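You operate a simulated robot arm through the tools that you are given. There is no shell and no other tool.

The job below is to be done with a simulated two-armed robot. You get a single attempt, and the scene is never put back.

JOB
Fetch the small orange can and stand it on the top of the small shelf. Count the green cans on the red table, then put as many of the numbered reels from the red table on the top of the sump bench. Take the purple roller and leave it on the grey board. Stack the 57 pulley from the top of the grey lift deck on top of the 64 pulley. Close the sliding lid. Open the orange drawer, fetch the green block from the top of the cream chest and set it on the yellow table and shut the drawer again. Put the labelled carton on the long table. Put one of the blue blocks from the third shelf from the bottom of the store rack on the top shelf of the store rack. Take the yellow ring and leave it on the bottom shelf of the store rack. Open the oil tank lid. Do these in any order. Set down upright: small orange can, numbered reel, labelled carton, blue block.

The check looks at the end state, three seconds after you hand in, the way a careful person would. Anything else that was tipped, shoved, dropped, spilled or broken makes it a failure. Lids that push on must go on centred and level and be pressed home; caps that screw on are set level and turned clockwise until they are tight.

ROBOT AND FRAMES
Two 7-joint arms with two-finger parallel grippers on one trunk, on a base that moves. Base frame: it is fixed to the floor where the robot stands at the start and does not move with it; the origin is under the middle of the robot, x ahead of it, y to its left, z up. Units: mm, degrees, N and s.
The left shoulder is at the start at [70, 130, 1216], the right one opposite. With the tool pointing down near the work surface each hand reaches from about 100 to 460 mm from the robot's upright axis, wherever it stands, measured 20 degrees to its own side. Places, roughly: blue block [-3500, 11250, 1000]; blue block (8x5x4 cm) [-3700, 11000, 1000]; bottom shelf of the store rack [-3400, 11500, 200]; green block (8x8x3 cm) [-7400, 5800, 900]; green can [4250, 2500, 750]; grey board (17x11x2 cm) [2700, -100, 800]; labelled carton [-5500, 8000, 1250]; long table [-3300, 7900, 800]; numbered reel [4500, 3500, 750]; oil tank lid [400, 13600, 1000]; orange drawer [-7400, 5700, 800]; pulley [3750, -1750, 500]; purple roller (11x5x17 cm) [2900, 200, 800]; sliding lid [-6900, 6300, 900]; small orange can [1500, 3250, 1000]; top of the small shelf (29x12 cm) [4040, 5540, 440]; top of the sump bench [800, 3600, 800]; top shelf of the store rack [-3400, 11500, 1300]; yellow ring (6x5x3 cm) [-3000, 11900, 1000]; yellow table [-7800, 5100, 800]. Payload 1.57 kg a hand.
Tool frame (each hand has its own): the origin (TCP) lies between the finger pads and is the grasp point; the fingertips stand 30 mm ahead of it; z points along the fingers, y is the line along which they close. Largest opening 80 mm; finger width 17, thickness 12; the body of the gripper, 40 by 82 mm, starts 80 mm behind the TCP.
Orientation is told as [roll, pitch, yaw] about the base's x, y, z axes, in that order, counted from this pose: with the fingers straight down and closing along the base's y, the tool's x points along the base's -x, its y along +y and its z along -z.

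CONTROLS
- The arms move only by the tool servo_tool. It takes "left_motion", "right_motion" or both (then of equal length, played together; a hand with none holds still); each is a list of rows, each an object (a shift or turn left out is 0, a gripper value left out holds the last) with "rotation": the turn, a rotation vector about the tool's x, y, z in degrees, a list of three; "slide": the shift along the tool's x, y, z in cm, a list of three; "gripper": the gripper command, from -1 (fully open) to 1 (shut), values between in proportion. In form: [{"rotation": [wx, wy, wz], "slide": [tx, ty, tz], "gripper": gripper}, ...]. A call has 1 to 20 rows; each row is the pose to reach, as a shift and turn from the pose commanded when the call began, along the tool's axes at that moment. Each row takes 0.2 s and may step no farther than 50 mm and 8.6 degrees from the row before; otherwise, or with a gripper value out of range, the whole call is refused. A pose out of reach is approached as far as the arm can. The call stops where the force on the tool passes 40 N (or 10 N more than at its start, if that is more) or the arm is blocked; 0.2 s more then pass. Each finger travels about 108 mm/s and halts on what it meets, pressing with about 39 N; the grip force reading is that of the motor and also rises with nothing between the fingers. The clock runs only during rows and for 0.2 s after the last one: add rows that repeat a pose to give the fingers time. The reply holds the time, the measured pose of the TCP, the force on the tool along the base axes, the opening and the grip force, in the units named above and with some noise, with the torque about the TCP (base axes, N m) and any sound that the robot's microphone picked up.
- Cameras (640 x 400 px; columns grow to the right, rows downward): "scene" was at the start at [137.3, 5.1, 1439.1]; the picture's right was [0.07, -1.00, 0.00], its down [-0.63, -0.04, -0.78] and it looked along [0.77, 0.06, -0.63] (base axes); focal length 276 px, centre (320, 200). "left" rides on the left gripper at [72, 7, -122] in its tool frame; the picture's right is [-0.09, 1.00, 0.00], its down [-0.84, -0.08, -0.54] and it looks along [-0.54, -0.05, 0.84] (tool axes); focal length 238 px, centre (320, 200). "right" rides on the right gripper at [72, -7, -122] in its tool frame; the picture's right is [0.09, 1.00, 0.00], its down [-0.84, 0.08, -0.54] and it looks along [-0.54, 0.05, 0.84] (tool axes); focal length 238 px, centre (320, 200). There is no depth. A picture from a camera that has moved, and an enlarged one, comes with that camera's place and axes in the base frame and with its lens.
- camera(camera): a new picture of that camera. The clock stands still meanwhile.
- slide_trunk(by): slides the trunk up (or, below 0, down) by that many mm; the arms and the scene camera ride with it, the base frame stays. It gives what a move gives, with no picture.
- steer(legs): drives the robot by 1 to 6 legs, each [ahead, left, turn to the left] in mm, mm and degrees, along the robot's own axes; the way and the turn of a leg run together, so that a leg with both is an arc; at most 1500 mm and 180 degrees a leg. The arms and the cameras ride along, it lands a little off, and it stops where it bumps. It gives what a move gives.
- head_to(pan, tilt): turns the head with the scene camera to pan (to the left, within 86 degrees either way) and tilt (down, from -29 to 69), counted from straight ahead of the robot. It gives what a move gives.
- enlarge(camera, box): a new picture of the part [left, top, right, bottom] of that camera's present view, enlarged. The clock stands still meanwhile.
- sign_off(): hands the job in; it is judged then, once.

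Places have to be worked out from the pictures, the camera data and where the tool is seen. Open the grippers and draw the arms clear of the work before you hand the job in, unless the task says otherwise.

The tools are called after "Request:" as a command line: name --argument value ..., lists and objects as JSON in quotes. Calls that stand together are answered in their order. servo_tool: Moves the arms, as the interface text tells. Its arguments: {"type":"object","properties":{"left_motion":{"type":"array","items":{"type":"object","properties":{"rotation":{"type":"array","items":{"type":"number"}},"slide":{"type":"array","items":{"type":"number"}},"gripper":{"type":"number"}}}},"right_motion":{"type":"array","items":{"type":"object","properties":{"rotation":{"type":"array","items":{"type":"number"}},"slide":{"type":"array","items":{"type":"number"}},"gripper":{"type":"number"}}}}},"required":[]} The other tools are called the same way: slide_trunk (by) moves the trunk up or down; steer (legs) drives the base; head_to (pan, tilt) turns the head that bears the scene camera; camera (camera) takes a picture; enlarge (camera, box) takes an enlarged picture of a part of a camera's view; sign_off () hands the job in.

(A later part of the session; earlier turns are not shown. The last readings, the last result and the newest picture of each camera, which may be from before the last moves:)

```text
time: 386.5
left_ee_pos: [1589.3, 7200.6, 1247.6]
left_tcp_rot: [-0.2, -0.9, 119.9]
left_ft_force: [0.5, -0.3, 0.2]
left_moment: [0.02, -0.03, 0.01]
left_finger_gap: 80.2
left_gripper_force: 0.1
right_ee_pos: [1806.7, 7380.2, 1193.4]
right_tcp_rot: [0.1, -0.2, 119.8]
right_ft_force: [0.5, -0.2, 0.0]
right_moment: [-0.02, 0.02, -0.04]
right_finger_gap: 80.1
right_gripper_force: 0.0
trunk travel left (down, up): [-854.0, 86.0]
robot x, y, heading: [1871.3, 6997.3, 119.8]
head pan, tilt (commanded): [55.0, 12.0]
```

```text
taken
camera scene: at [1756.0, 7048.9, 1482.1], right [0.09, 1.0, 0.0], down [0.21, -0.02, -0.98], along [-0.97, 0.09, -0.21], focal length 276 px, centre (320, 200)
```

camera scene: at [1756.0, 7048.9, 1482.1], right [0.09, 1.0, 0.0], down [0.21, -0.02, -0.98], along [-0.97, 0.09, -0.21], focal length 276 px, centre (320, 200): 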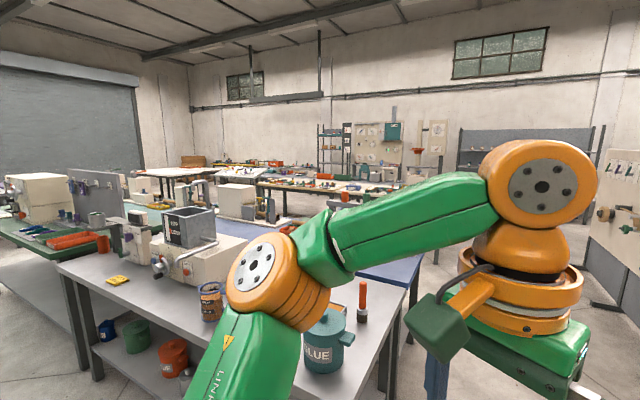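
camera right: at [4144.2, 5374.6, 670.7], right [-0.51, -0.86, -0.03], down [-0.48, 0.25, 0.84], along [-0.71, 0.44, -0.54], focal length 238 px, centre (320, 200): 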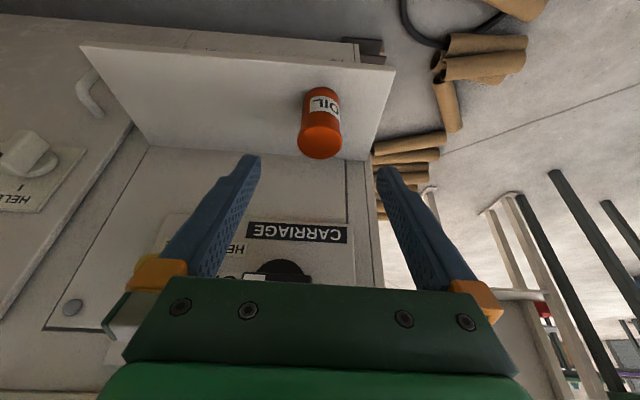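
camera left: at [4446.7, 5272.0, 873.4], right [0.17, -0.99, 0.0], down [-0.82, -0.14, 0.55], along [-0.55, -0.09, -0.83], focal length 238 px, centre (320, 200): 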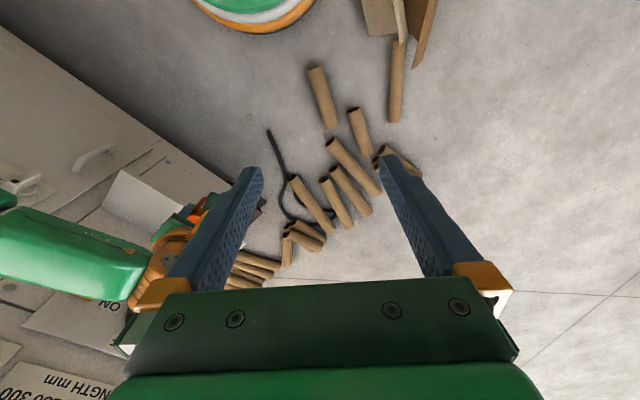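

One leg was too long. I redo it in three shorter legs along the board.

Request:
steer --legs '[[1005, 140, 0], [1061, 545, 0], [1104, 520, 0]]'

Request:
head_to --pan 0 --tilt 12

Request:
camera --camera "scene"

Request:
head_to --pan 55 --tilt 12

Request:
camera --camera "scene"

```text
time: 403.1
left_ee_pos: [-1011.6, 9354.2, 1247.1]
left_tcp_rot: [-0.1, -0.9, 119.5]
left_ft_force: [0.6, 0.6, -0.8]
left_moment: [0.0, 0.0, -0.02]
left_finger_gap: 80.0
left_gripper_force: 0.0
right_ee_pos: [-793.3, 9532.9, 1195.3]
right_tcp_rot: [0.1, -0.3, 119.4]
right_ft_force: [0.9, 0.3, 0.3]
right_moment: [0.04, -0.01, 0.0]
right_finger_gap: 80.1
right_gripper_force: 0.0
trunk travel left (down, up): [-854.0, 86.0]
robot x, y, heading: [-730.4, 9148.3, 119.2]
head pan, tilt (commanded): [55.0, 12.0]
```

```text
time: 404.3
left_ee_pos: [-1012.1, 9355.4, 1247.0]
left_tcp_rot: [-0.1, -0.9, 119.5]
left_ft_force: [0.1, -0.4, -0.3]
left_moment: [-0.02, 0.01, 0.02]
left_finger_gap: 80.1
left_gripper_force: 0.1
right_ee_pos: [-793.8, 9532.3, 1195.4]
right_tcp_rot: [0.0, -0.2, 119.4]
right_ft_force: [-0.2, 0.7, -0.4]
right_moment: [0.04, 0.02, -0.01]
right_finger_gap: 79.9
right_gripper_force: 0.1
trunk travel left (down, up): [-854.0, 86.0]
robot x, y, heading: [-735.3, 9150.8, 119.4]
head pan, tilt (commanded): [0.0, 12.0]
```

```text
taken
camera scene: at [-800.0, 9273.5, 1482.2], right [0.87, 0.49, 0.0], down [0.1, -0.18, -0.98], along [-0.48, 0.85, -0.21], focal length 276 px, centre (320, 200)
```

scene: 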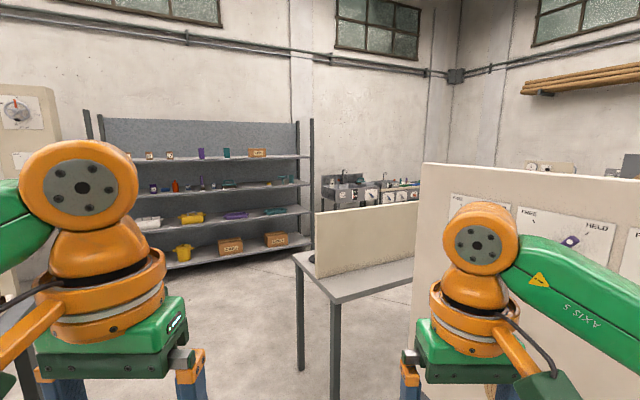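

```text
time: 405.6
left_ee_pos: [-1013.2, 9355.3, 1247.2]
left_tcp_rot: [-0.2, -0.8, 119.5]
left_ft_force: [-0.3, 0.1, 0.1]
left_moment: [0.01, 0.0, 0.02]
left_finger_gap: 79.8
left_gripper_force: 0.0
right_ee_pos: [-792.8, 9533.2, 1194.9]
right_tcp_rot: [0.2, -0.2, 119.4]
right_ft_force: [-0.1, -1.3, -0.5]
right_moment: [-0.01, -0.02, 0.01]
right_finger_gap: 80.0
right_gripper_force: 0.0
trunk travel left (down, up): [-854.0, 86.0]
robot x, y, heading: [-727.6, 9150.5, 119.6]
head pan, tilt (commanded): [55.0, 12.0]
```

```text
taken
camera scene: at [-846.9, 9201.6, 1482.1], right [0.1, 1.0, 0.0], down [0.21, -0.02, -0.98], along [-0.97, 0.1, -0.21], focal length 276 px, centre (320, 200)
```

scene: 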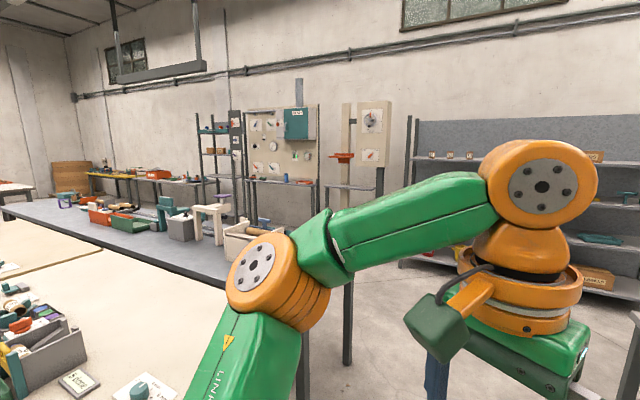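

The store rack is ahead to the left with four shelves. I enlarge it to see the blocks and the ring.

Request:
head_to --pan 15 --tilt 12

Request:
enlarge --camera "scene" --box '[150, 110, 400, 270]'

```text
time: 406.6
left_ee_pos: [-1012.8, 9354.3, 1247.8]
left_tcp_rot: [-0.1, -0.7, 119.5]
left_ft_force: [0.7, 0.3, 0.7]
left_moment: [-0.02, 0.02, 0.01]
left_finger_gap: 79.9
left_gripper_force: 0.0
right_ee_pos: [-793.8, 9532.5, 1193.1]
right_tcp_rot: [0.0, -0.2, 119.5]
right_ft_force: [0.4, 0.0, 0.2]
right_moment: [0.03, -0.02, 0.0]
right_finger_gap: 80.0
right_gripper_force: 0.1
trunk travel left (down, up): [-854.0, 86.0]
robot x, y, heading: [-732.3, 9149.4, 119.3]
head pan, tilt (commanded): [15.0, 12.0]
```

```text
2.50 times, centred on (275, 190) of scene
camera zoom: at [-819.5, 9258.8, 1482.1], right [0.71, 0.7, 0.0], down [0.15, -0.15, -0.98], along [-0.69, 0.7, -0.21], focal length 690 px, centre (432, 225)
```

zoom: 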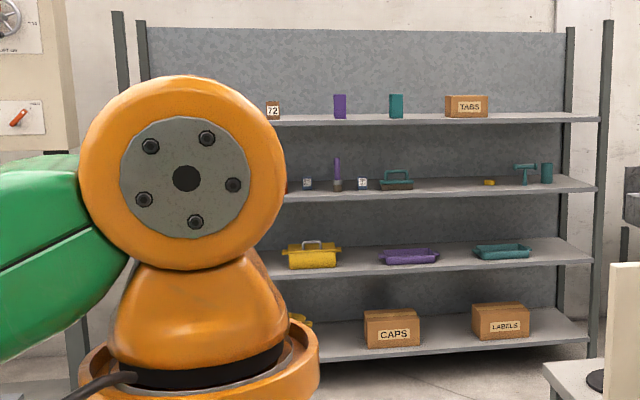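

The yellow ring is on the third shelf at the right; the left part is hidden by my wrist. I drive to about 900 mm before the rack.

Request:
steer --legs '[[1314, 600, 0], [997, 242, 0], [0, 0, 5.5]]'

Request:
head_to --pan 0 --tilt 20

Request:
camera --camera "scene"

Request:
head_to --pan 40 --tilt 20

Request:
camera --camera "scene"

```text
time: 419.3
left_ee_pos: [-2917.4, 10917.1, 1246.9]
left_tcp_rot: [0.0, -0.8, 126.0]
left_ft_force: [0.1, 0.6, 0.2]
left_moment: [-0.02, -0.02, 0.01]
left_finger_gap: 80.1
left_gripper_force: 0.1
right_ee_pos: [-2720.2, 11117.6, 1194.3]
right_tcp_rot: [0.2, -0.2, 126.0]
right_ft_force: [-0.5, 0.7, 0.7]
right_moment: [0.01, 0.0, 0.01]
right_finger_gap: 80.1
right_gripper_force: 0.1
trunk travel left (down, up): [-854.0, 86.0]
robot x, y, heading: [-2619.7, 10744.3, 125.7]
head pan, tilt (commanded): [15.0, 12.0]
```

```text
time: 420.1
left_ee_pos: [-2919.6, 10916.0, 1247.3]
left_tcp_rot: [-0.1, -0.8, 126.0]
left_ft_force: [-0.1, 0.0, -0.8]
left_moment: [-0.01, 0.0, 0.0]
left_finger_gap: 80.0
left_gripper_force: 0.0
right_ee_pos: [-2722.4, 11117.7, 1194.2]
right_tcp_rot: [0.0, -0.3, 126.0]
right_ft_force: [-0.5, -0.1, -0.5]
right_moment: [-0.01, 0.02, 0.01]
right_finger_gap: 80.1
right_gripper_force: 0.1
trunk travel left (down, up): [-854.0, 86.0]
robot x, y, heading: [-2615.7, 10741.3, 126.0]
head pan, tilt (commanded): [0.0, 20.0]
```

```text
taken
camera scene: at [-2698.9, 10858.3, 1469.2], right [0.81, 0.59, 0.0], down [0.2, -0.28, -0.94], along [-0.55, 0.76, -0.34], focal length 276 px, centre (320, 200)
```

scene: 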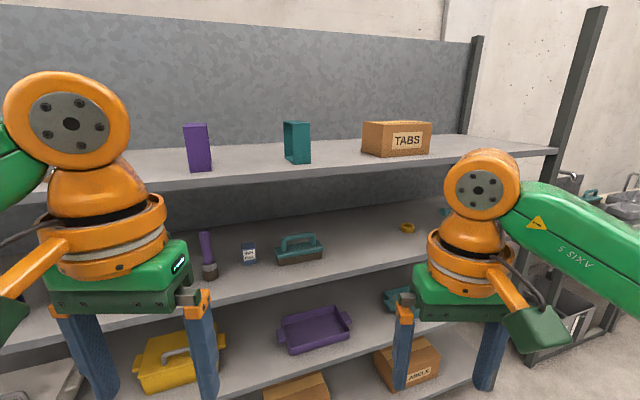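

```text
time: 421.1
left_ee_pos: [-2919.9, 10916.1, 1246.2]
left_tcp_rot: [-0.1, -0.8, 126.0]
left_ft_force: [0.8, -0.5, 0.1]
left_moment: [-0.02, -0.02, -0.01]
left_finger_gap: 80.2
left_gripper_force: 0.1
right_ee_pos: [-2721.5, 11117.9, 1193.8]
right_tcp_rot: [0.2, -0.2, 126.0]
right_ft_force: [0.1, 0.5, 0.2]
right_moment: [0.01, 0.03, 0.01]
right_finger_gap: 79.7
right_gripper_force: 0.0
trunk travel left (down, up): [-854.0, 86.0]
robot x, y, heading: [-2616.5, 10744.5, 126.0]
head pan, tilt (commanded): [40.0, 20.0]
```

```text
taken
camera scene: at [-2734.7, 10805.6, 1469.1], right [0.24, 0.97, 0.0], down [0.33, -0.08, -0.94], along [-0.91, 0.23, -0.34], focal length 276 px, centre (320, 200)
```

scene: 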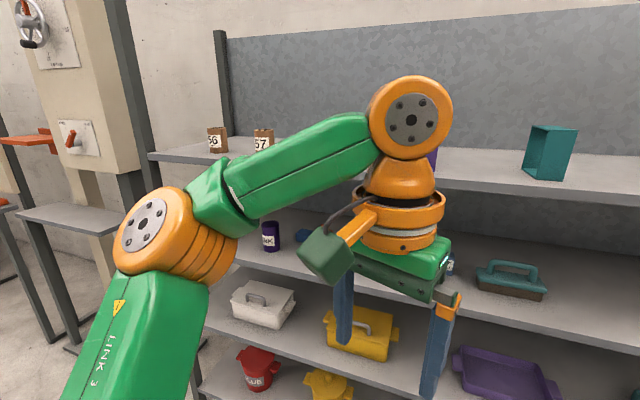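

The rack front runs along about 57°, so facing it is heading 147°. I turn 20.6° left and raise my view of each shelf.

Request:
steer --legs '[[0, 0, 20.6]]'

Request:
head_to --pan 35 --tilt 20

Request:
camera --camera "scene"

Request:
head_to --pan -35 --tilt 25

Request:
camera --camera "scene"

```text
time: 422.6
left_ee_pos: [-2960.4, 10800.3, 1246.3]
left_tcp_rot: [0.0, -0.8, 146.6]
left_ft_force: [0.9, 0.8, -0.5]
left_moment: [-0.02, 0.01, -0.02]
left_finger_gap: 80.0
left_gripper_force: 0.0
right_ee_pos: [-2846.1, 11058.5, 1192.3]
right_tcp_rot: [0.1, -0.2, 146.4]
right_ft_force: [-0.2, 0.0, 0.6]
right_moment: [0.01, 0.01, 0.0]
right_finger_gap: 80.0
right_gripper_force: 0.1
trunk travel left (down, up): [-854.0, 86.0]
robot x, y, heading: [-2618.3, 10744.2, 146.4]
head pan, tilt (commanded): [40.0, 20.0]
```

```text
time: 423.3
left_ee_pos: [-2960.8, 10798.3, 1247.1]
left_tcp_rot: [0.0, -0.8, 146.5]
left_ft_force: [-0.2, 0.9, 0.8]
left_moment: [-0.02, -0.01, 0.01]
left_finger_gap: 80.1
left_gripper_force: 0.1
right_ee_pos: [-2846.8, 11057.4, 1193.7]
right_tcp_rot: [0.2, -0.2, 146.4]
right_ft_force: [0.6, -0.2, -0.2]
right_moment: [-0.02, 0.0, 0.04]
right_finger_gap: 79.7
right_gripper_force: 0.1
trunk travel left (down, up): [-854.0, 86.0]
robot x, y, heading: [-2618.2, 10742.6, 146.5]
head pan, tilt (commanded): [35.0, 20.0]
```

```text
taken
camera scene: at [-2749.8, 10768.1, 1469.1], right [-0.03, 1.0, 0.0], down [0.34, 0.01, -0.94], along [-0.94, -0.02, -0.34], focal length 276 px, centre (320, 200)
```

scene: 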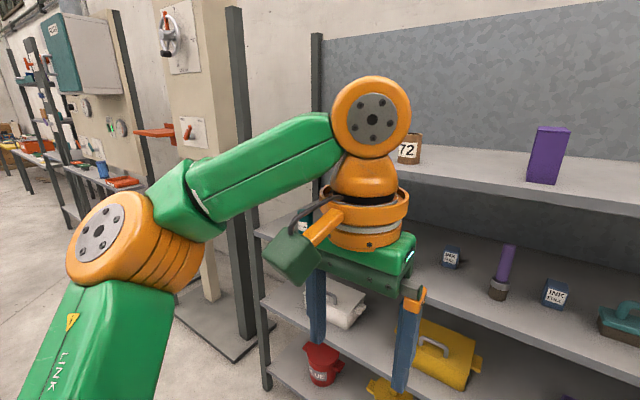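

```text
time: 424.7
left_ee_pos: [-2960.8, 10798.6, 1246.4]
left_tcp_rot: [-0.1, -0.8, 146.5]
left_ft_force: [0.3, 0.8, -0.3]
left_moment: [0.0, 0.03, -0.03]
left_finger_gap: 79.8
left_gripper_force: 0.1
right_ee_pos: [-2847.5, 11055.4, 1193.8]
right_tcp_rot: [0.0, -0.2, 146.4]
right_ft_force: [0.3, -0.4, 0.2]
right_moment: [0.02, -0.01, -0.05]
right_finger_gap: 80.0
right_gripper_force: 0.0
trunk travel left (down, up): [-854.0, 86.0]
robot x, y, heading: [-2616.0, 10740.7, 146.4]
head pan, tilt (commanded): [-35.0, 25.0]
```

```text
taken
camera scene: at [-2690.6, 10855.8, 1461.0], right [0.93, 0.37, 0.0], down [0.15, -0.39, -0.91], along [-0.33, 0.84, -0.42], focal length 276 px, centre (320, 200)
```

scene: 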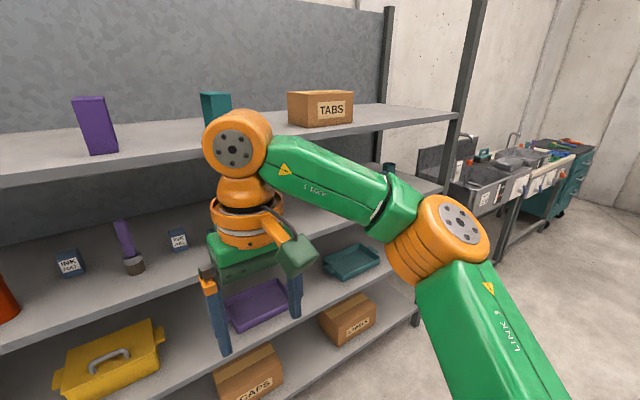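

I see blue INK boxes on the third shelf; other blue things may be hidden by my left arm. I shift left along the rack for a clear view.

Request:
steer --legs '[[0, 420, 0]]'

Request:
head_to --pan 0 --tilt 22

Request:
camera --camera "scene"

Request:
enlarge --camera "scene" --box '[200, 180, 440, 320]'

```text
time: 427.3
left_ee_pos: [-3192.6, 10451.6, 1246.0]
left_tcp_rot: [0.0, -0.9, 146.2]
left_ft_force: [0.6, 0.3, 0.2]
left_moment: [0.01, 0.01, 0.0]
left_finger_gap: 80.0
left_gripper_force: 0.1
right_ee_pos: [-3076.7, 10709.5, 1194.3]
right_tcp_rot: [0.2, -0.2, 146.3]
right_ft_force: [-0.6, -0.2, 0.1]
right_moment: [-0.02, -0.01, -0.01]
right_finger_gap: 80.1
right_gripper_force: 0.0
trunk travel left (down, up): [-854.0, 86.0]
robot x, y, heading: [-2852.8, 10391.3, 146.1]
head pan, tilt (commanded): [-35.0, 25.0]
```

```text
time: 428.3
left_ee_pos: [-3193.3, 10449.9, 1246.5]
left_tcp_rot: [-0.2, -0.8, 146.2]
left_ft_force: [-0.3, 0.0, 1.1]
left_moment: [-0.03, 0.0, 0.05]
left_finger_gap: 80.2
left_gripper_force: 0.0
right_ee_pos: [-3077.7, 10707.3, 1194.2]
right_tcp_rot: [0.1, -0.3, 146.3]
right_ft_force: [0.1, -0.4, -0.5]
right_moment: [-0.01, -0.01, -0.03]
right_finger_gap: 79.9
right_gripper_force: 0.1
trunk travel left (down, up): [-854.0, 86.0]
robot x, y, heading: [-2852.4, 10395.5, 145.9]
head pan, tilt (commanded): [0.0, 22.0]
```

```text
taken
camera scene: at [-2967.1, 10471.9, 1465.9], right [0.56, 0.83, 0.0], down [0.31, -0.21, -0.93], along [-0.77, 0.52, -0.37], focal length 276 px, centre (320, 200)
```

scene: 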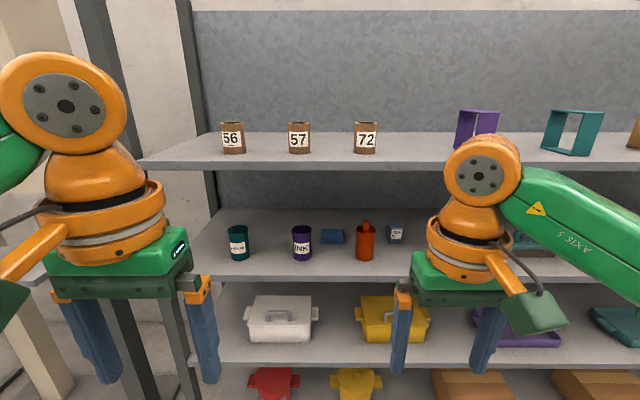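

```text
2.67 times, centred on (320, 250) of scene
camera zoom: at [-2967.1, 10471.9, 1465.9], right [0.56, 0.83, 0.0], down [0.31, -0.21, -0.93], along [-0.77, 0.52, -0.37], focal length 736 px, centre (320, 67)
```

zoom: 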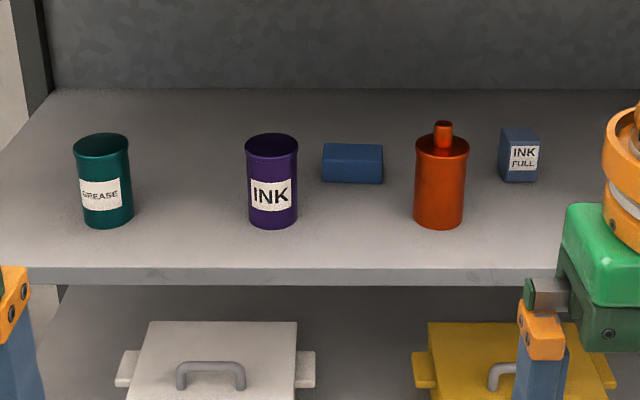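

Third shelf: a plain blue block and labelled blue INK boxes; the listed "blue block" position near [-3500,11250] matches the INK FULL box at about [-3535,11176]. I will take that one with the right hand tilted 50° forward; I set that pose now at a safe distance.

Request:
servo_tool --right_motion '[{"rotation": [0, -8.3, 0], "slide": [0, 0, 3]}, {"rotation": [0, -16.6, 0], "slide": [0, 0, 6]}, {"rotation": [0, -24.9, 0], "slide": [0, 0, 9]}, {"rotation": [0, -33.2, 0], "slide": [0, 0, 12]}, {"rotation": [0, -41.5, 0], "slide": [0, 0, 15]}, {"rotation": [0, -49.8, 0], "slide": [0, 0, 17]}, {"rotation": [0, -49.8, 0], "slide": [0, 0, 17]}]'

Request:
steer --legs '[[0, -134, 0.5], [330, 0, 0]]'

Request:
camera --camera "right"

Request:
camera --camera "scene"

```text
time: 429.9
left_ee_pos: [-3194.2, 10450.2, 1247.0]
left_tcp_rot: [-0.1, -0.7, 146.2]
left_ft_force: [-0.2, -0.2, 0.3]
left_moment: [-0.01, -0.01, -0.03]
left_finger_gap: 80.1
left_gripper_force: 0.0
right_ee_pos: [-3096.4, 10711.9, 1015.8]
right_tcp_rot: [0.2, -50.0, 146.1]
right_ft_force: [-0.3, 0.5, -0.8]
right_moment: [0.03, -0.02, 0.02]
right_finger_gap: 79.9
right_gripper_force: 0.0
right hand out of reach, approached as far as the arm can: row 5, 6, 7
trunk travel left (down, up): [-854.0, 86.0]
robot x, y, heading: [-2848.4, 10394.8, 146.3]
head pan, tilt (commanded): [0.0, 22.0]
```

```text
time: 433.0
left_ee_pos: [-3391.5, 10739.4, 1248.3]
left_tcp_rot: [-0.1, -0.9, 146.6]
left_ft_force: [-0.4, 1.1, 0.3]
left_moment: [-0.02, 0.0, 0.02]
left_finger_gap: 79.9
left_gripper_force: 0.0
right_ee_pos: [-3297.8, 11002.5, 1017.3]
right_tcp_rot: [0.1, -50.2, 146.4]
right_ft_force: [0.2, 0.4, -0.3]
right_moment: [0.0, 0.01, -0.02]
right_finger_gap: 80.1
right_gripper_force: 0.1
trunk travel left (down, up): [-854.0, 86.0]
robot x, y, heading: [-3048.6, 10687.5, 146.5]
head pan, tilt (commanded): [0.0, 22.0]
```

```text
taken
camera right: at [-3177.9, 10930.5, 1039.4], right [-0.5, -0.86, -0.07], down [-0.14, 0.0, 0.99], along [-0.85, 0.5, -0.12], focal length 238 px, centre (320, 200)
```

right: 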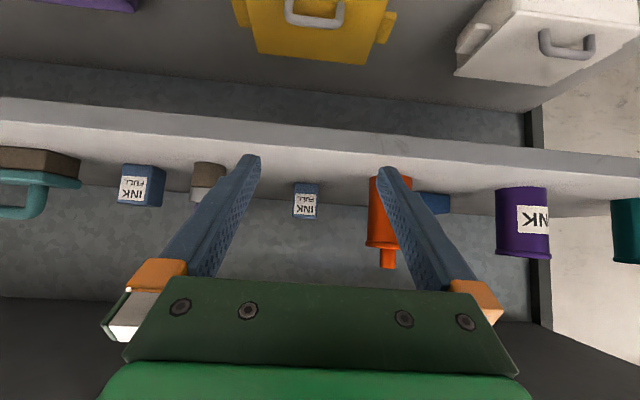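

```text
taken
camera scene: at [-3165.8, 10762.8, 1466.2], right [0.55, 0.83, 0.0], down [0.31, -0.21, -0.93], along [-0.77, 0.51, -0.37], focal length 276 px, centre (320, 200)
```

scene: 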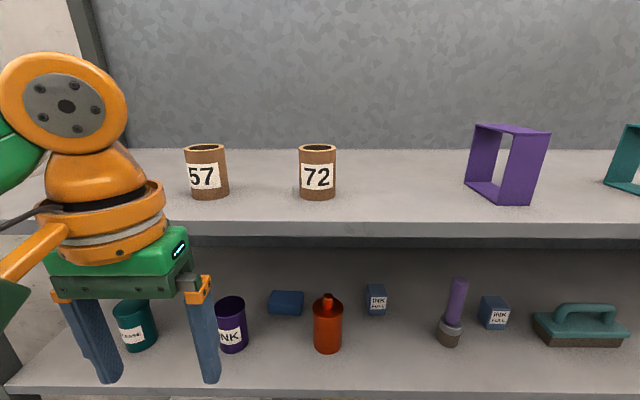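

The target box (centre about [-3536,11171,990]) stands between the orange bottle and the brush, straight ahead of the right hand. I drive 100 mm closer, then slide the hand in horizontally part-way and check.

Request:
steer --legs '[[100, 0, 0]]'

Request:
servo_tool --right_motion '[{"slide": [-2.2, -0.4, 2.9]}, {"slide": [-4.3, -0.9, 6.2]}, {"slide": [-6.3, -0.9, 9.5]}, {"slide": [-6.3, -0.9, 9.5]}]'

Request:
camera --camera "right"

Request:
camera --camera "scene"

```text
time: 434.1
left_ee_pos: [-3473.8, 10792.6, 1248.0]
left_tcp_rot: [-0.1, -1.0, 146.7]
left_ft_force: [0.4, -0.7, -0.1]
left_moment: [0.03, 0.01, -0.03]
left_finger_gap: 80.1
left_gripper_force: 0.0
right_ee_pos: [-3379.7, 11054.8, 1018.7]
right_tcp_rot: [0.1, -50.4, 146.6]
right_ft_force: [0.2, -0.7, -0.2]
right_moment: [0.0, 0.04, 0.0]
right_finger_gap: 79.6
right_gripper_force: 0.0
trunk travel left (down, up): [-854.0, 86.0]
robot x, y, heading: [-3135.5, 10741.1, 146.5]
head pan, tilt (commanded): [0.0, 22.0]
```

```text
time: 435.1
left_ee_pos: [-3477.3, 10795.6, 1247.6]
left_tcp_rot: [-0.2, -0.8, 146.7]
left_ft_force: [-0.2, 0.1, 0.0]
left_moment: [-0.01, -0.04, -0.01]
left_finger_gap: 80.0
left_gripper_force: 0.0
right_ee_pos: [-3474.3, 11127.4, 1003.1]
right_tcp_rot: [0.1, -50.0, 146.6]
right_ft_force: [0.7, 0.3, 0.8]
right_moment: [-0.04, 0.03, 0.02]
right_finger_gap: 80.0
right_gripper_force: 0.0
trunk travel left (down, up): [-854.0, 86.0]
robot x, y, heading: [-3132.1, 10740.8, 146.5]
head pan, tilt (commanded): [0.0, 22.0]
```

```text
taken
camera right: at [-3353.8, 11056.5, 1025.6], right [-0.5, -0.86, -0.07], down [-0.14, 0.0, 0.99], along [-0.86, 0.5, -0.13], focal length 238 px, centre (320, 200)
```

right: 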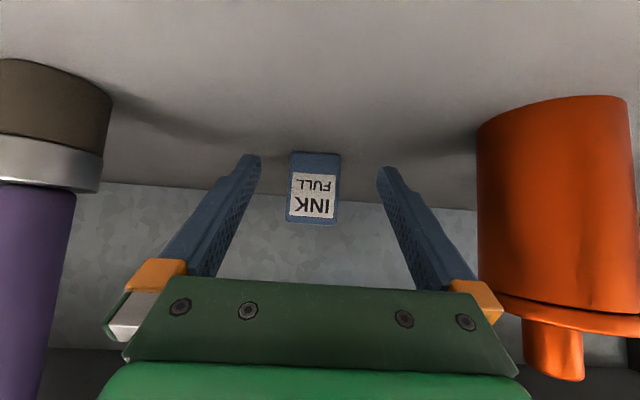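

```text
taken
camera scene: at [-3251.7, 10819.2, 1465.8], right [0.55, 0.84, 0.0], down [0.31, -0.21, -0.93], along [-0.77, 0.51, -0.37], focal length 276 px, centre (320, 200)
```

scene: 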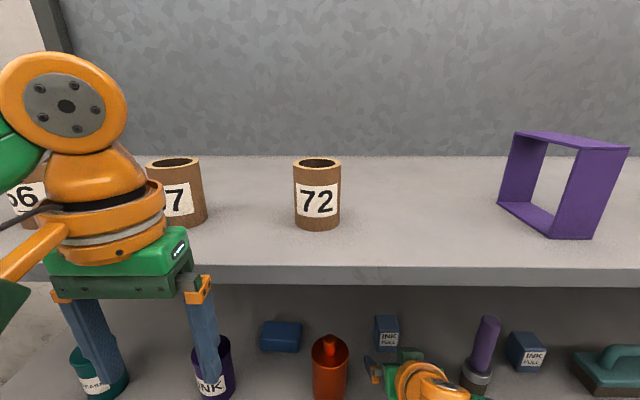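

The box is straight ahead between the open fingers; I advance the last 76 mm and then close.

Request:
servo_tool --right_motion '[{"slide": [-1.4, -0.4, 2.1]}, {"slide": [-2.8, -0.4, 4.2]}, {"slide": [-4.28, -0.4, 6.33]}, {"slide": [-4.28, -0.4, 6.33]}]'

Request:
camera --camera "right"

```text
time: 436.1
left_ee_pos: [-3477.7, 10796.5, 1247.2]
left_tcp_rot: [-0.1, -0.8, 146.7]
left_ft_force: [-0.3, -0.4, -1.3]
left_moment: [0.01, 0.02, 0.0]
left_finger_gap: 80.0
left_gripper_force: 0.0
right_ee_pos: [-3535.6, 11173.4, 995.0]
right_tcp_rot: [0.2, -50.0, 146.6]
right_ft_force: [-0.4, 0.3, -0.3]
right_moment: [-0.01, -0.01, 0.02]
right_finger_gap: 80.4
right_gripper_force: 0.1
trunk travel left (down, up): [-854.0, 86.0]
robot x, y, heading: [-3133.3, 10741.0, 146.8]
head pan, tilt (commanded): [0.0, 22.0]
```

```text
taken
camera right: at [-3414.4, 11101.6, 1017.9], right [-0.5, -0.86, -0.07], down [-0.14, 0.0, 0.99], along [-0.86, 0.5, -0.13], focal length 238 px, centre (320, 200)
```

right: 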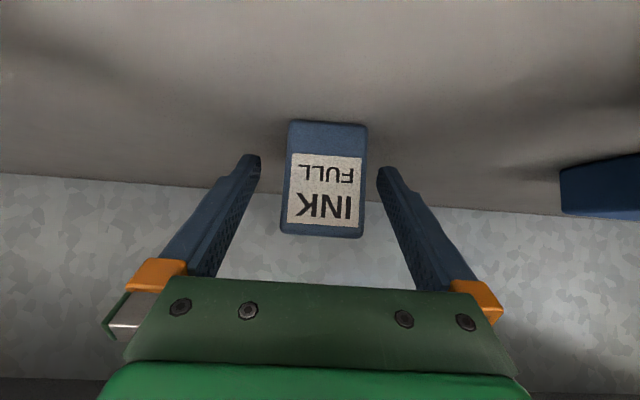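

TCP is about at the box's front face; I advance 14 mm more and close.

Request:
servo_tool --right_motion '[{"slide": [-0.9, 0.2, 1.07]}, {"slide": [-0.9, 0.2, 1.07]}, {"slide": [-0.9, 0.2, 1.07], "gripper": 1}, {"slide": [-0.9, 0.2, 1.07], "gripper": 1}, {"slide": [-0.9, 0.2, 1.07], "gripper": 1}, {"slide": [-0.9, 0.2, 1.07], "gripper": 1}]'

Request:
camera --camera "right"

```text
time: 437.5
left_ee_pos: [-3478.1, 10795.3, 1247.2]
left_tcp_rot: [-0.1, -0.8, 146.7]
left_ft_force: [-0.4, 0.4, 1.5]
left_moment: [-0.02, 0.05, 0.0]
left_finger_gap: 80.1
left_gripper_force: 0.0
right_ee_pos: [-3547.9, 11178.5, 996.0]
right_tcp_rot: [0.1, -50.0, 146.7]
right_ft_force: [0.2, 0.6, 0.3]
right_moment: [0.04, 0.04, -0.05]
right_finger_gap: 43.5
right_gripper_force: 39.2
trunk travel left (down, up): [-854.0, 86.0]
robot x, y, heading: [-3130.9, 10741.2, 146.7]
head pan, tilt (commanded): [0.0, 22.0]
```

```text
taken
camera right: at [-3426.6, 11107.2, 1017.9], right [-0.5, -0.86, -0.07], down [-0.14, 0.0, 0.99], along [-0.86, 0.5, -0.13], focal length 238 px, centre (320, 200)
```

right: 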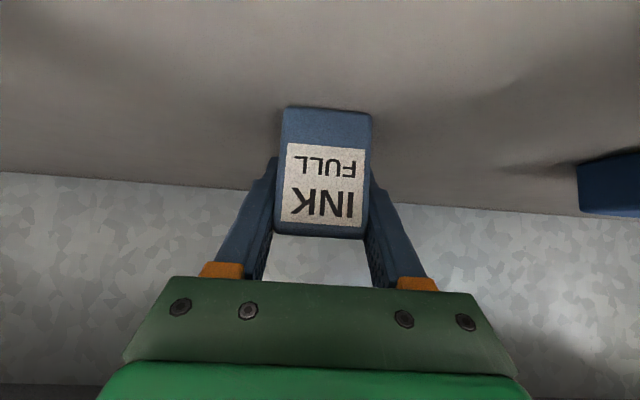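

The box is gripped (43.5 mm). I lift it 25 mm and back the base straight out 340 mm.

Request:
servo_tool --right_motion '[{"slide": [-0.95, 0, -0.8]}, {"slide": [-1.91, 0, -1.61]}, {"slide": [-1.91, 0, -1.61]}]'

Request:
steer --legs '[[-340, 0, 0]]'

Request:
camera --camera "scene"

Request:
camera --camera "right"

```text
time: 438.3
left_ee_pos: [-3478.6, 10795.5, 1248.1]
left_tcp_rot: [-0.1, -0.8, 146.7]
left_ft_force: [0.7, -0.3, 0.3]
left_moment: [0.0, 0.02, -0.01]
left_finger_gap: 80.0
left_gripper_force: 0.0
right_ee_pos: [-3547.7, 11178.4, 1020.7]
right_tcp_rot: [0.1, -50.0, 146.5]
right_ft_force: [0.6, 0.5, -1.8]
right_moment: [0.01, -0.01, 0.0]
right_finger_gap: 43.4
right_gripper_force: 38.9
trunk travel left (down, up): [-854.0, 86.0]
robot x, y, heading: [-3134.5, 10743.1, 146.7]
head pan, tilt (commanded): [0.0, 22.0]
```

```text
time: 440.5
left_ee_pos: [-3198.5, 10613.1, 1246.2]
left_tcp_rot: [-0.1, -0.6, 146.7]
left_ft_force: [0.0, -1.2, 0.7]
left_moment: [-0.02, -0.03, 0.01]
left_finger_gap: 80.0
left_gripper_force: 0.1
right_ee_pos: [-3266.0, 10993.9, 1018.8]
right_tcp_rot: [0.2, -49.9, 146.4]
right_ft_force: [0.1, 0.3, -0.4]
right_moment: [-0.01, 0.03, 0.0]
right_finger_gap: 43.7
right_gripper_force: 38.8
trunk travel left (down, up): [-854.0, 86.0]
robot x, y, heading: [-2851.1, 10554.5, 146.3]
head pan, tilt (commanded): [0.0, 22.0]
```

```text
taken
camera scene: at [-2972.4, 10635.7, 1465.5], right [0.55, 0.83, 0.0], down [0.31, -0.21, -0.93], along [-0.77, 0.51, -0.38], focal length 276 px, centre (320, 200)
```

scene: 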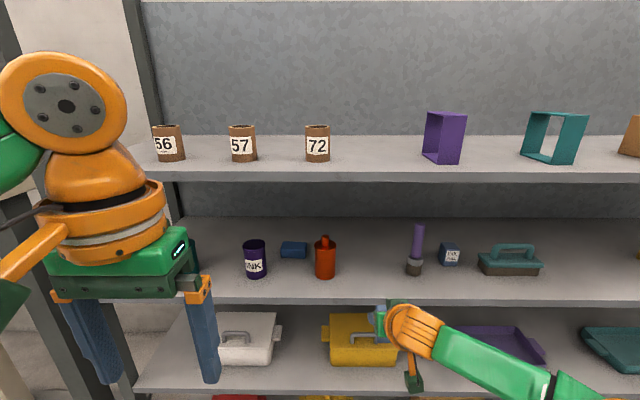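

```text
taken
camera right: at [-3146.0, 10923.3, 1042.2], right [-0.5, -0.86, -0.07], down [-0.15, 0.01, 0.99], along [-0.85, 0.5, -0.13], focal length 238 px, centre (320, 200)
```

right: 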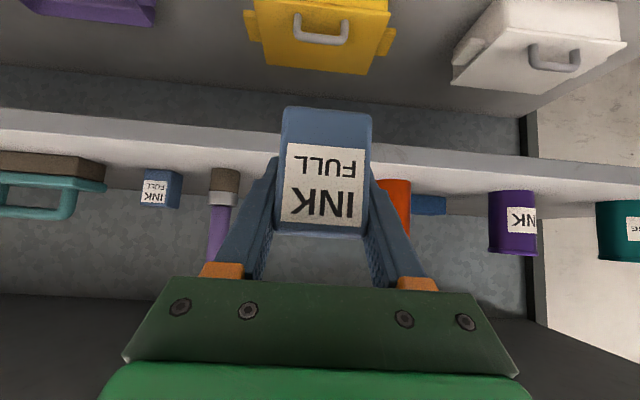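

Box clear of the shelf and everything else untouched. I raise the trunk 85 mm and lift the arm so the box is above the top shelf (top at about 1300 mm).

Request:
slide_trunk --by 85

Request:
servo_tool --right_motion '[{"slide": [-2.4, 0, -3.35]}, {"slide": [-4.8, 0, -6.7]}, {"slide": [-7.2, 0, -10.05]}, {"slide": [-9.6, 0, -13.4]}, {"slide": [-12, 0, -16.7]}, {"slide": [-14.5, 0, -20.1]}, {"slide": [-16.9, 0, -23.4]}, {"slide": [-16.9, 0, -23.4]}]'

Request:
head_to --pan -8 --tilt 22

Request:
camera --camera "scene"

```text
time: 441.8
left_ee_pos: [-3196.8, 10611.3, 1332.3]
left_tcp_rot: [-0.1, -0.7, 146.7]
left_ft_force: [0.4, -0.8, 0.1]
left_moment: [0.01, 0.0, 0.0]
left_finger_gap: 80.0
left_gripper_force: 0.0
right_ee_pos: [-3264.2, 10994.2, 1105.6]
right_tcp_rot: [0.1, -49.9, 146.4]
right_ft_force: [-0.4, 0.0, -2.0]
right_moment: [-0.01, 0.03, 0.02]
right_finger_gap: 43.3
right_gripper_force: 38.5
trunk travel left (down, up): [-939.0, 1.0]
robot x, y, heading: [-2852.8, 10555.6, 146.7]
head pan, tilt (commanded): [0.0, 22.0]
```

```text
time: 443.6
left_ee_pos: [-3195.4, 10610.5, 1332.7]
left_tcp_rot: [0.0, -0.8, 146.6]
left_ft_force: [0.8, -0.3, 0.3]
left_moment: [0.02, 0.01, -0.02]
left_finger_gap: 80.1
left_gripper_force: 0.0
right_ee_pos: [-3206.1, 10955.4, 1385.5]
right_tcp_rot: [0.1, -50.0, 146.4]
right_ft_force: [-0.2, 0.2, -1.3]
right_moment: [0.0, 0.04, 0.0]
right_finger_gap: 43.5
right_gripper_force: 39.1
trunk travel left (down, up): [-939.0, 1.0]
robot x, y, heading: [-2852.8, 10552.7, 146.2]
head pan, tilt (commanded): [0.0, 22.0]
```

```text
time: 444.2
left_ee_pos: [-3195.4, 10610.3, 1332.7]
left_tcp_rot: [0.0, -0.9, 146.6]
left_ft_force: [-0.6, 0.0, 1.2]
left_moment: [0.01, 0.0, -0.02]
left_finger_gap: 79.8
left_gripper_force: 0.0
right_ee_pos: [-3207.0, 10953.8, 1385.6]
right_tcp_rot: [0.1, -50.0, 146.4]
right_ft_force: [-0.2, -0.5, -1.8]
right_moment: [0.03, -0.02, 0.01]
right_finger_gap: 43.5
right_gripper_force: 39.1
trunk travel left (down, up): [-939.0, 1.0]
robot x, y, heading: [-2851.9, 10555.2, 146.7]
head pan, tilt (commanded): [-8.0, 22.0]
```

```text
taken
camera scene: at [-2962.0, 10644.4, 1550.8], right [0.66, 0.75, 0.0], down [0.28, -0.25, -0.93], along [-0.69, 0.61, -0.38], focal length 276 px, centre (320, 200)
```

scene: 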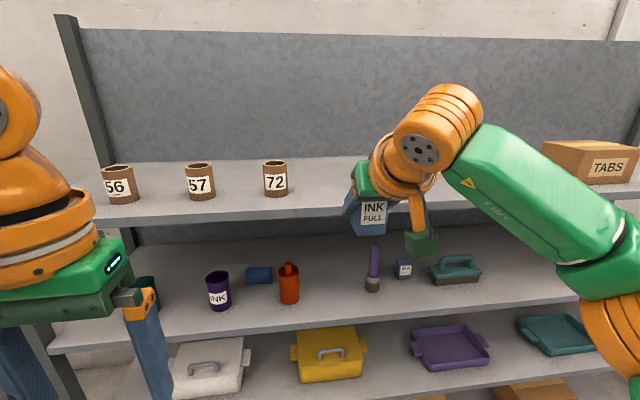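

The box hangs 47 mm above top-shelf height, in line with the gap between reel 72 and the purple frame. I drive 293 mm forward.

Request:
steer --legs '[[293, 0, 0]]'

Request:
camera --camera "scene"

Request:
camera --camera "right"

```text
time: 446.2
left_ee_pos: [-3437.3, 10770.4, 1332.0]
left_tcp_rot: [0.0, -1.0, 146.5]
left_ft_force: [0.6, 0.4, -0.2]
left_moment: [0.04, 0.05, -0.01]
left_finger_gap: 80.0
left_gripper_force: 0.1
right_ee_pos: [-3446.1, 11113.6, 1387.0]
right_tcp_rot: [0.1, -50.1, 146.4]
right_ft_force: [0.1, -1.3, -2.2]
right_moment: [-0.01, 0.0, -0.01]
right_finger_gap: 43.7
right_gripper_force: 38.8
trunk travel left (down, up): [-939.0, 1.0]
robot x, y, heading: [-3093.3, 10717.8, 146.6]
head pan, tilt (commanded): [-8.0, 22.0]
```

```text
taken
camera scene: at [-3202.4, 10803.0, 1551.3], right [0.66, 0.75, 0.0], down [0.28, -0.25, -0.93], along [-0.7, 0.61, -0.37], focal length 276 px, centre (320, 200)
```

scene: 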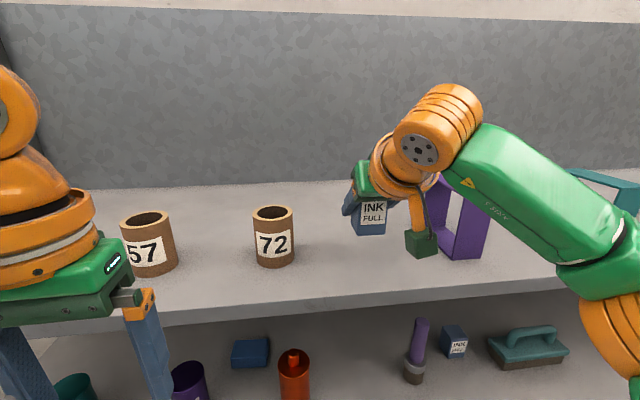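

```text
taken
camera right: at [-3326.8, 11041.9, 1408.7], right [-0.5, -0.86, -0.07], down [-0.14, 0.0, 0.99], along [-0.85, 0.5, -0.12], focal length 238 px, centre (320, 200)
```

right: 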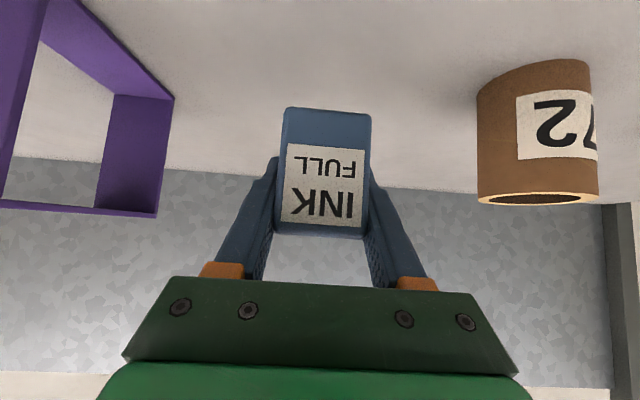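

Well placed between 72 and the purple frame. I lower 42 mm, then feel for the shelf.

Request:
servo_tool --right_motion '[{"slide": [1.2, 0, 1.0]}, {"slide": [2.4, 0, 2.0]}, {"slide": [3.2, 0, 2.7]}, {"slide": [3.2, 0, 2.7]}]'

Request:
camera --camera "right"

```text
time: 447.2
left_ee_pos: [-3440.9, 10772.2, 1332.8]
left_tcp_rot: [-0.1, -0.7, 146.7]
left_ft_force: [-0.8, 0.0, -0.5]
left_moment: [-0.02, -0.03, -0.01]
left_finger_gap: 80.2
left_gripper_force: 0.1
right_ee_pos: [-3452.1, 11115.8, 1341.4]
right_tcp_rot: [0.1, -49.9, 146.6]
right_ft_force: [-0.1, 0.6, -1.1]
right_moment: [0.01, -0.01, 0.02]
right_finger_gap: 43.7
right_gripper_force: 38.4
trunk travel left (down, up): [-939.0, 1.0]
robot x, y, heading: [-3092.5, 10718.3, 146.8]
head pan, tilt (commanded): [-8.0, 22.0]
```

```text
taken
camera right: at [-3331.1, 11044.5, 1365.1], right [-0.5, -0.86, -0.07], down [-0.14, 0.0, 0.99], along [-0.85, 0.5, -0.13], focal length 238 px, centre (320, 200)
```

right: 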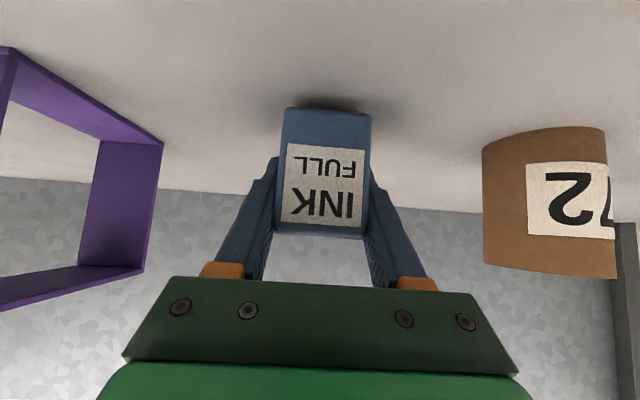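

Nearly touching. I lower a few millimetres more and watch the force.

Request:
servo_tool --right_motion '[{"slide": [0.15, 0, 0.13]}, {"slide": [0.31, 0, 0.26]}, {"slide": [0.31, 0, 0.26]}]'

```text
time: 448.1
left_ee_pos: [-3441.5, 10772.3, 1332.4]
left_tcp_rot: [-0.1, -0.7, 146.6]
left_ft_force: [0.3, 0.1, 0.7]
left_moment: [0.01, -0.01, -0.01]
left_finger_gap: 80.2
left_gripper_force: 0.1
right_ee_pos: [-3450.3, 11116.0, 1338.1]
right_tcp_rot: [0.2, -50.1, 146.4]
right_ft_force: [-0.8, 0.3, -2.0]
right_moment: [-0.01, 0.03, 0.02]
right_finger_gap: 43.7
right_gripper_force: 39.3
trunk travel left (down, up): [-939.0, 1.0]
robot x, y, heading: [-3094.3, 10713.0, 146.6]
head pan, tilt (commanded): [-8.0, 22.0]
```

Request:
servo_tool --right_motion '[{"slide": [0.15, 0, 0.13]}, {"slide": [0.31, 0, 0.26]}, {"slide": [0.31, 0, 0.26]}]'

```text
time: 448.9
left_ee_pos: [-3440.5, 10771.2, 1332.9]
left_tcp_rot: [-0.1, -0.8, 146.6]
left_ft_force: [-0.7, 0.1, -0.2]
left_moment: [-0.02, 0.0, -0.03]
left_finger_gap: 79.9
left_gripper_force: 0.0
right_ee_pos: [-3450.2, 11115.2, 1336.1]
right_tcp_rot: [0.2, -50.1, 146.4]
right_ft_force: [-0.2, 0.2, 1.7]
right_moment: [0.06, -0.04, 0.04]
right_finger_gap: 43.9
right_gripper_force: 38.9
trunk travel left (down, up): [-939.0, 1.0]
robot x, y, heading: [-3093.9, 10719.4, 146.7]
head pan, tilt (commanded): [-8.0, 22.0]
```

Touching down (about 2 N). I open gradually and back straight out.

Request:
servo_tool --right_motion '[{"slide": [0, 0, 0], "gripper": -0.18}, {"slide": [0, 0, 0], "gripper": -0.3}, {"slide": [0, 0, 0], "gripper": -0.6}, {"slide": [0, 0, 0], "gripper": -1}, {"slide": [0, 0, 0], "gripper": -1}, {"slide": [-0.2, 0, -0.3], "gripper": -1}]'

Request:
steer --legs '[[-300, 0, 0]]'

Request:
camera --camera "scene"

Request:
camera --camera "right"

```text
time: 450.2
left_ee_pos: [-3439.8, 10772.4, 1332.5]
left_tcp_rot: [-0.1, -0.8, 146.6]
left_ft_force: [-0.6, 0.0, 0.3]
left_moment: [0.02, -0.01, 0.0]
left_finger_gap: 80.0
left_gripper_force: 0.1
right_ee_pos: [-3449.0, 11115.0, 1338.3]
right_tcp_rot: [0.2, -49.9, 146.6]
right_ft_force: [-0.6, 0.5, 0.0]
right_moment: [-0.01, -0.01, 0.02]
right_finger_gap: 80.1
right_gripper_force: 0.1
trunk travel left (down, up): [-939.0, 1.0]
robot x, y, heading: [-3093.7, 10718.8, 146.6]
head pan, tilt (commanded): [-8.0, 22.0]
```

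```text
time: 452.3
left_ee_pos: [-3194.0, 10610.1, 1331.6]
left_tcp_rot: [-0.1, -0.6, 146.4]
left_ft_force: [0.8, -0.6, -0.2]
left_moment: [0.01, 0.03, 0.01]
left_finger_gap: 80.1
left_gripper_force: 0.2
right_ee_pos: [-3205.3, 10952.8, 1336.4]
right_tcp_rot: [0.0, -49.8, 146.5]
right_ft_force: [-0.5, 0.1, 0.9]
right_moment: [-0.01, -0.03, -0.02]
right_finger_gap: 79.9
right_gripper_force: 0.1
trunk travel left (down, up): [-939.0, 1.0]
robot x, y, heading: [-2849.5, 10552.5, 146.5]
head pan, tilt (commanded): [-8.0, 22.0]
```

```text
taken
camera scene: at [-2961.1, 10643.7, 1550.4], right [0.66, 0.75, 0.0], down [0.28, -0.25, -0.93], along [-0.69, 0.61, -0.38], focal length 276 px, centre (320, 200)
```

scene: 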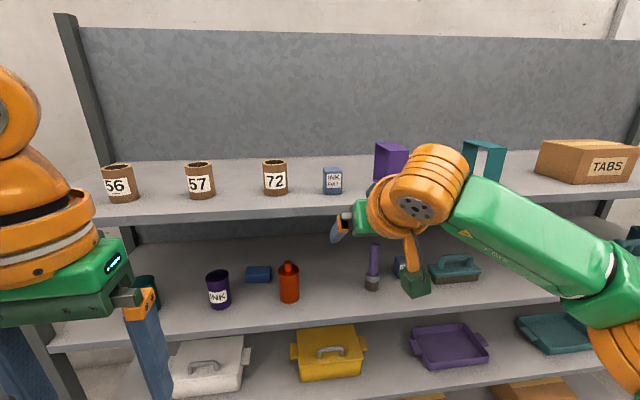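

```text
taken
camera right: at [-3083.6, 10881.4, 1359.9], right [-0.5, -0.86, -0.07], down [-0.15, 0.01, 0.99], along [-0.85, 0.5, -0.13], focal length 238 px, centre (320, 200)
```

right: 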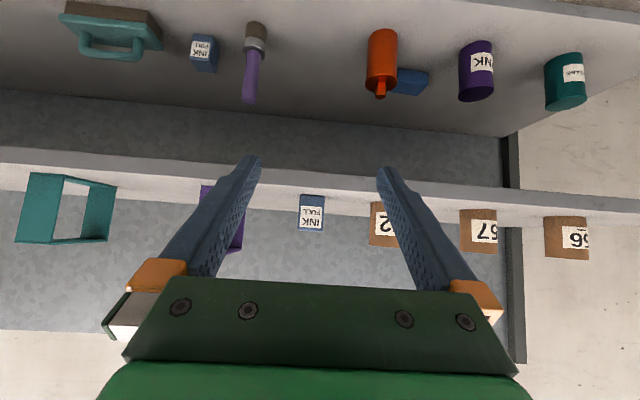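

INK FULL now stands on the top shelf. Next the yellow ring on the third shelf, about 1034 mm to my right: I shift right 900 mm, bring the trunk and the tilted hand down to third-shelf height, and look.

Request:
steer --legs '[[0, -900, 0]]'

Request:
slide_trunk --by -85

Request:
servo_tool --right_motion '[{"slide": [3.1, 0, 2.6]}, {"slide": [6.2, 0, 5.2]}, {"slide": [9.3, 0, 7.8]}, {"slide": [12.4, 0, 10.4]}, {"slide": [15.5, 0, 13]}, {"slide": [17.6, 0, 14.8]}, {"slide": [17.6, 0, 14.8]}]'

Request:
head_to --pan -10 --tilt 30

Request:
camera --camera "scene"

Request:
camera --camera "right"

```text
time: 457.0
left_ee_pos: [-2700.0, 11356.6, 1332.4]
left_tcp_rot: [-0.1, -0.8, 147.1]
left_ft_force: [0.4, -0.9, -0.9]
left_moment: [0.04, -0.02, -0.01]
left_finger_gap: 79.8
left_gripper_force: 0.0
right_ee_pos: [-2712.7, 11698.8, 1338.4]
right_tcp_rot: [0.0, -50.0, 147.0]
right_ft_force: [0.8, -0.2, 0.5]
right_moment: [-0.01, 0.02, 0.0]
right_finger_gap: 80.1
right_gripper_force: 0.0
trunk travel left (down, up): [-939.0, 1.0]
robot x, y, heading: [-2353.3, 11309.7, 146.8]
head pan, tilt (commanded): [-8.0, 22.0]
```

```text
time: 458.2
left_ee_pos: [-2698.6, 11357.7, 1246.8]
left_tcp_rot: [-0.1, -0.8, 147.0]
left_ft_force: [0.2, 1.0, -0.6]
left_moment: [0.01, 0.02, 0.02]
left_finger_gap: 80.1
left_gripper_force: 0.0
right_ee_pos: [-2711.6, 11700.4, 1254.1]
right_tcp_rot: [0.1, -50.0, 146.9]
right_ft_force: [-0.4, -0.2, 0.2]
right_moment: [-0.02, 0.02, 0.02]
right_finger_gap: 80.1
right_gripper_force: 0.0
trunk travel left (down, up): [-854.0, 86.0]
robot x, y, heading: [-2354.7, 11303.3, 147.0]
head pan, tilt (commanded): [-8.0, 22.0]
```

```text
time: 459.8
left_ee_pos: [-2698.4, 11357.3, 1246.5]
left_tcp_rot: [-0.1, -0.7, 147.2]
left_ft_force: [-0.3, 0.5, -0.3]
left_moment: [-0.01, 0.02, 0.02]
left_finger_gap: 80.0
left_gripper_force: 0.0
right_ee_pos: [-2711.5, 11701.3, 1022.5]
right_tcp_rot: [0.1, -50.0, 146.9]
right_ft_force: [0.0, 0.4, 0.8]
right_moment: [0.0, 0.0, -0.01]
right_finger_gap: 79.8
right_gripper_force: 0.3
trunk travel left (down, up): [-854.0, 86.0]
robot x, y, heading: [-2354.1, 11308.2, 147.2]
head pan, tilt (commanded): [-8.0, 22.0]
```

```text
time: 460.5
left_ee_pos: [-2699.9, 11358.3, 1247.3]
left_tcp_rot: [0.0, -0.8, 147.1]
left_ft_force: [-0.6, 0.6, 0.0]
left_moment: [0.01, 0.01, 0.01]
left_finger_gap: 80.1
left_gripper_force: 0.0
right_ee_pos: [-2711.3, 11701.1, 1023.6]
right_tcp_rot: [0.1, -49.9, 146.9]
right_ft_force: [0.6, -0.5, -0.4]
right_moment: [0.0, 0.0, 0.01]
right_finger_gap: 80.0
right_gripper_force: 0.0
trunk travel left (down, up): [-854.0, 86.0]
robot x, y, heading: [-2354.6, 11306.8, 147.1]
head pan, tilt (commanded): [-10.0, 30.0]
```

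```text
taken
camera scene: at [-2461.1, 11394.0, 1453.1], right [0.68, 0.73, 0.0], down [0.37, -0.34, -0.87], along [-0.63, 0.59, -0.5], focal length 276 px, centre (320, 200)
```

scene: 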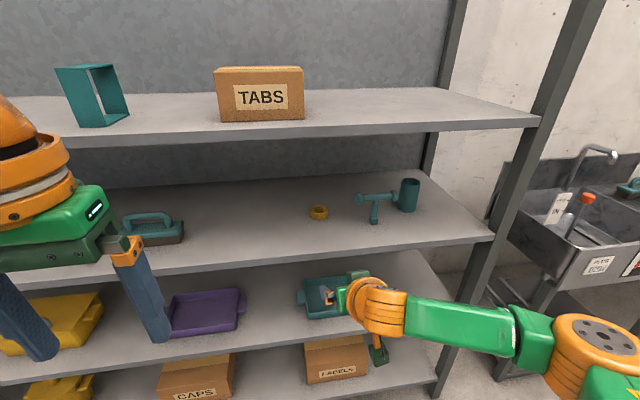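

```text
taken
camera right: at [-2590.8, 11630.0, 1046.1], right [-0.49, -0.87, -0.07], down [-0.14, 0.0, 0.99], along [-0.86, 0.5, -0.13], focal length 238 px, centre (320, 200)
```

right: 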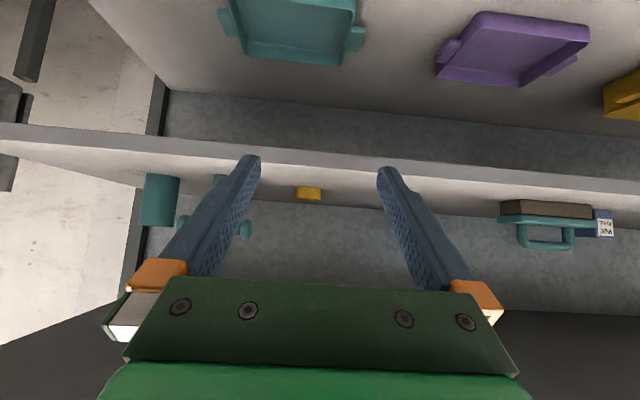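

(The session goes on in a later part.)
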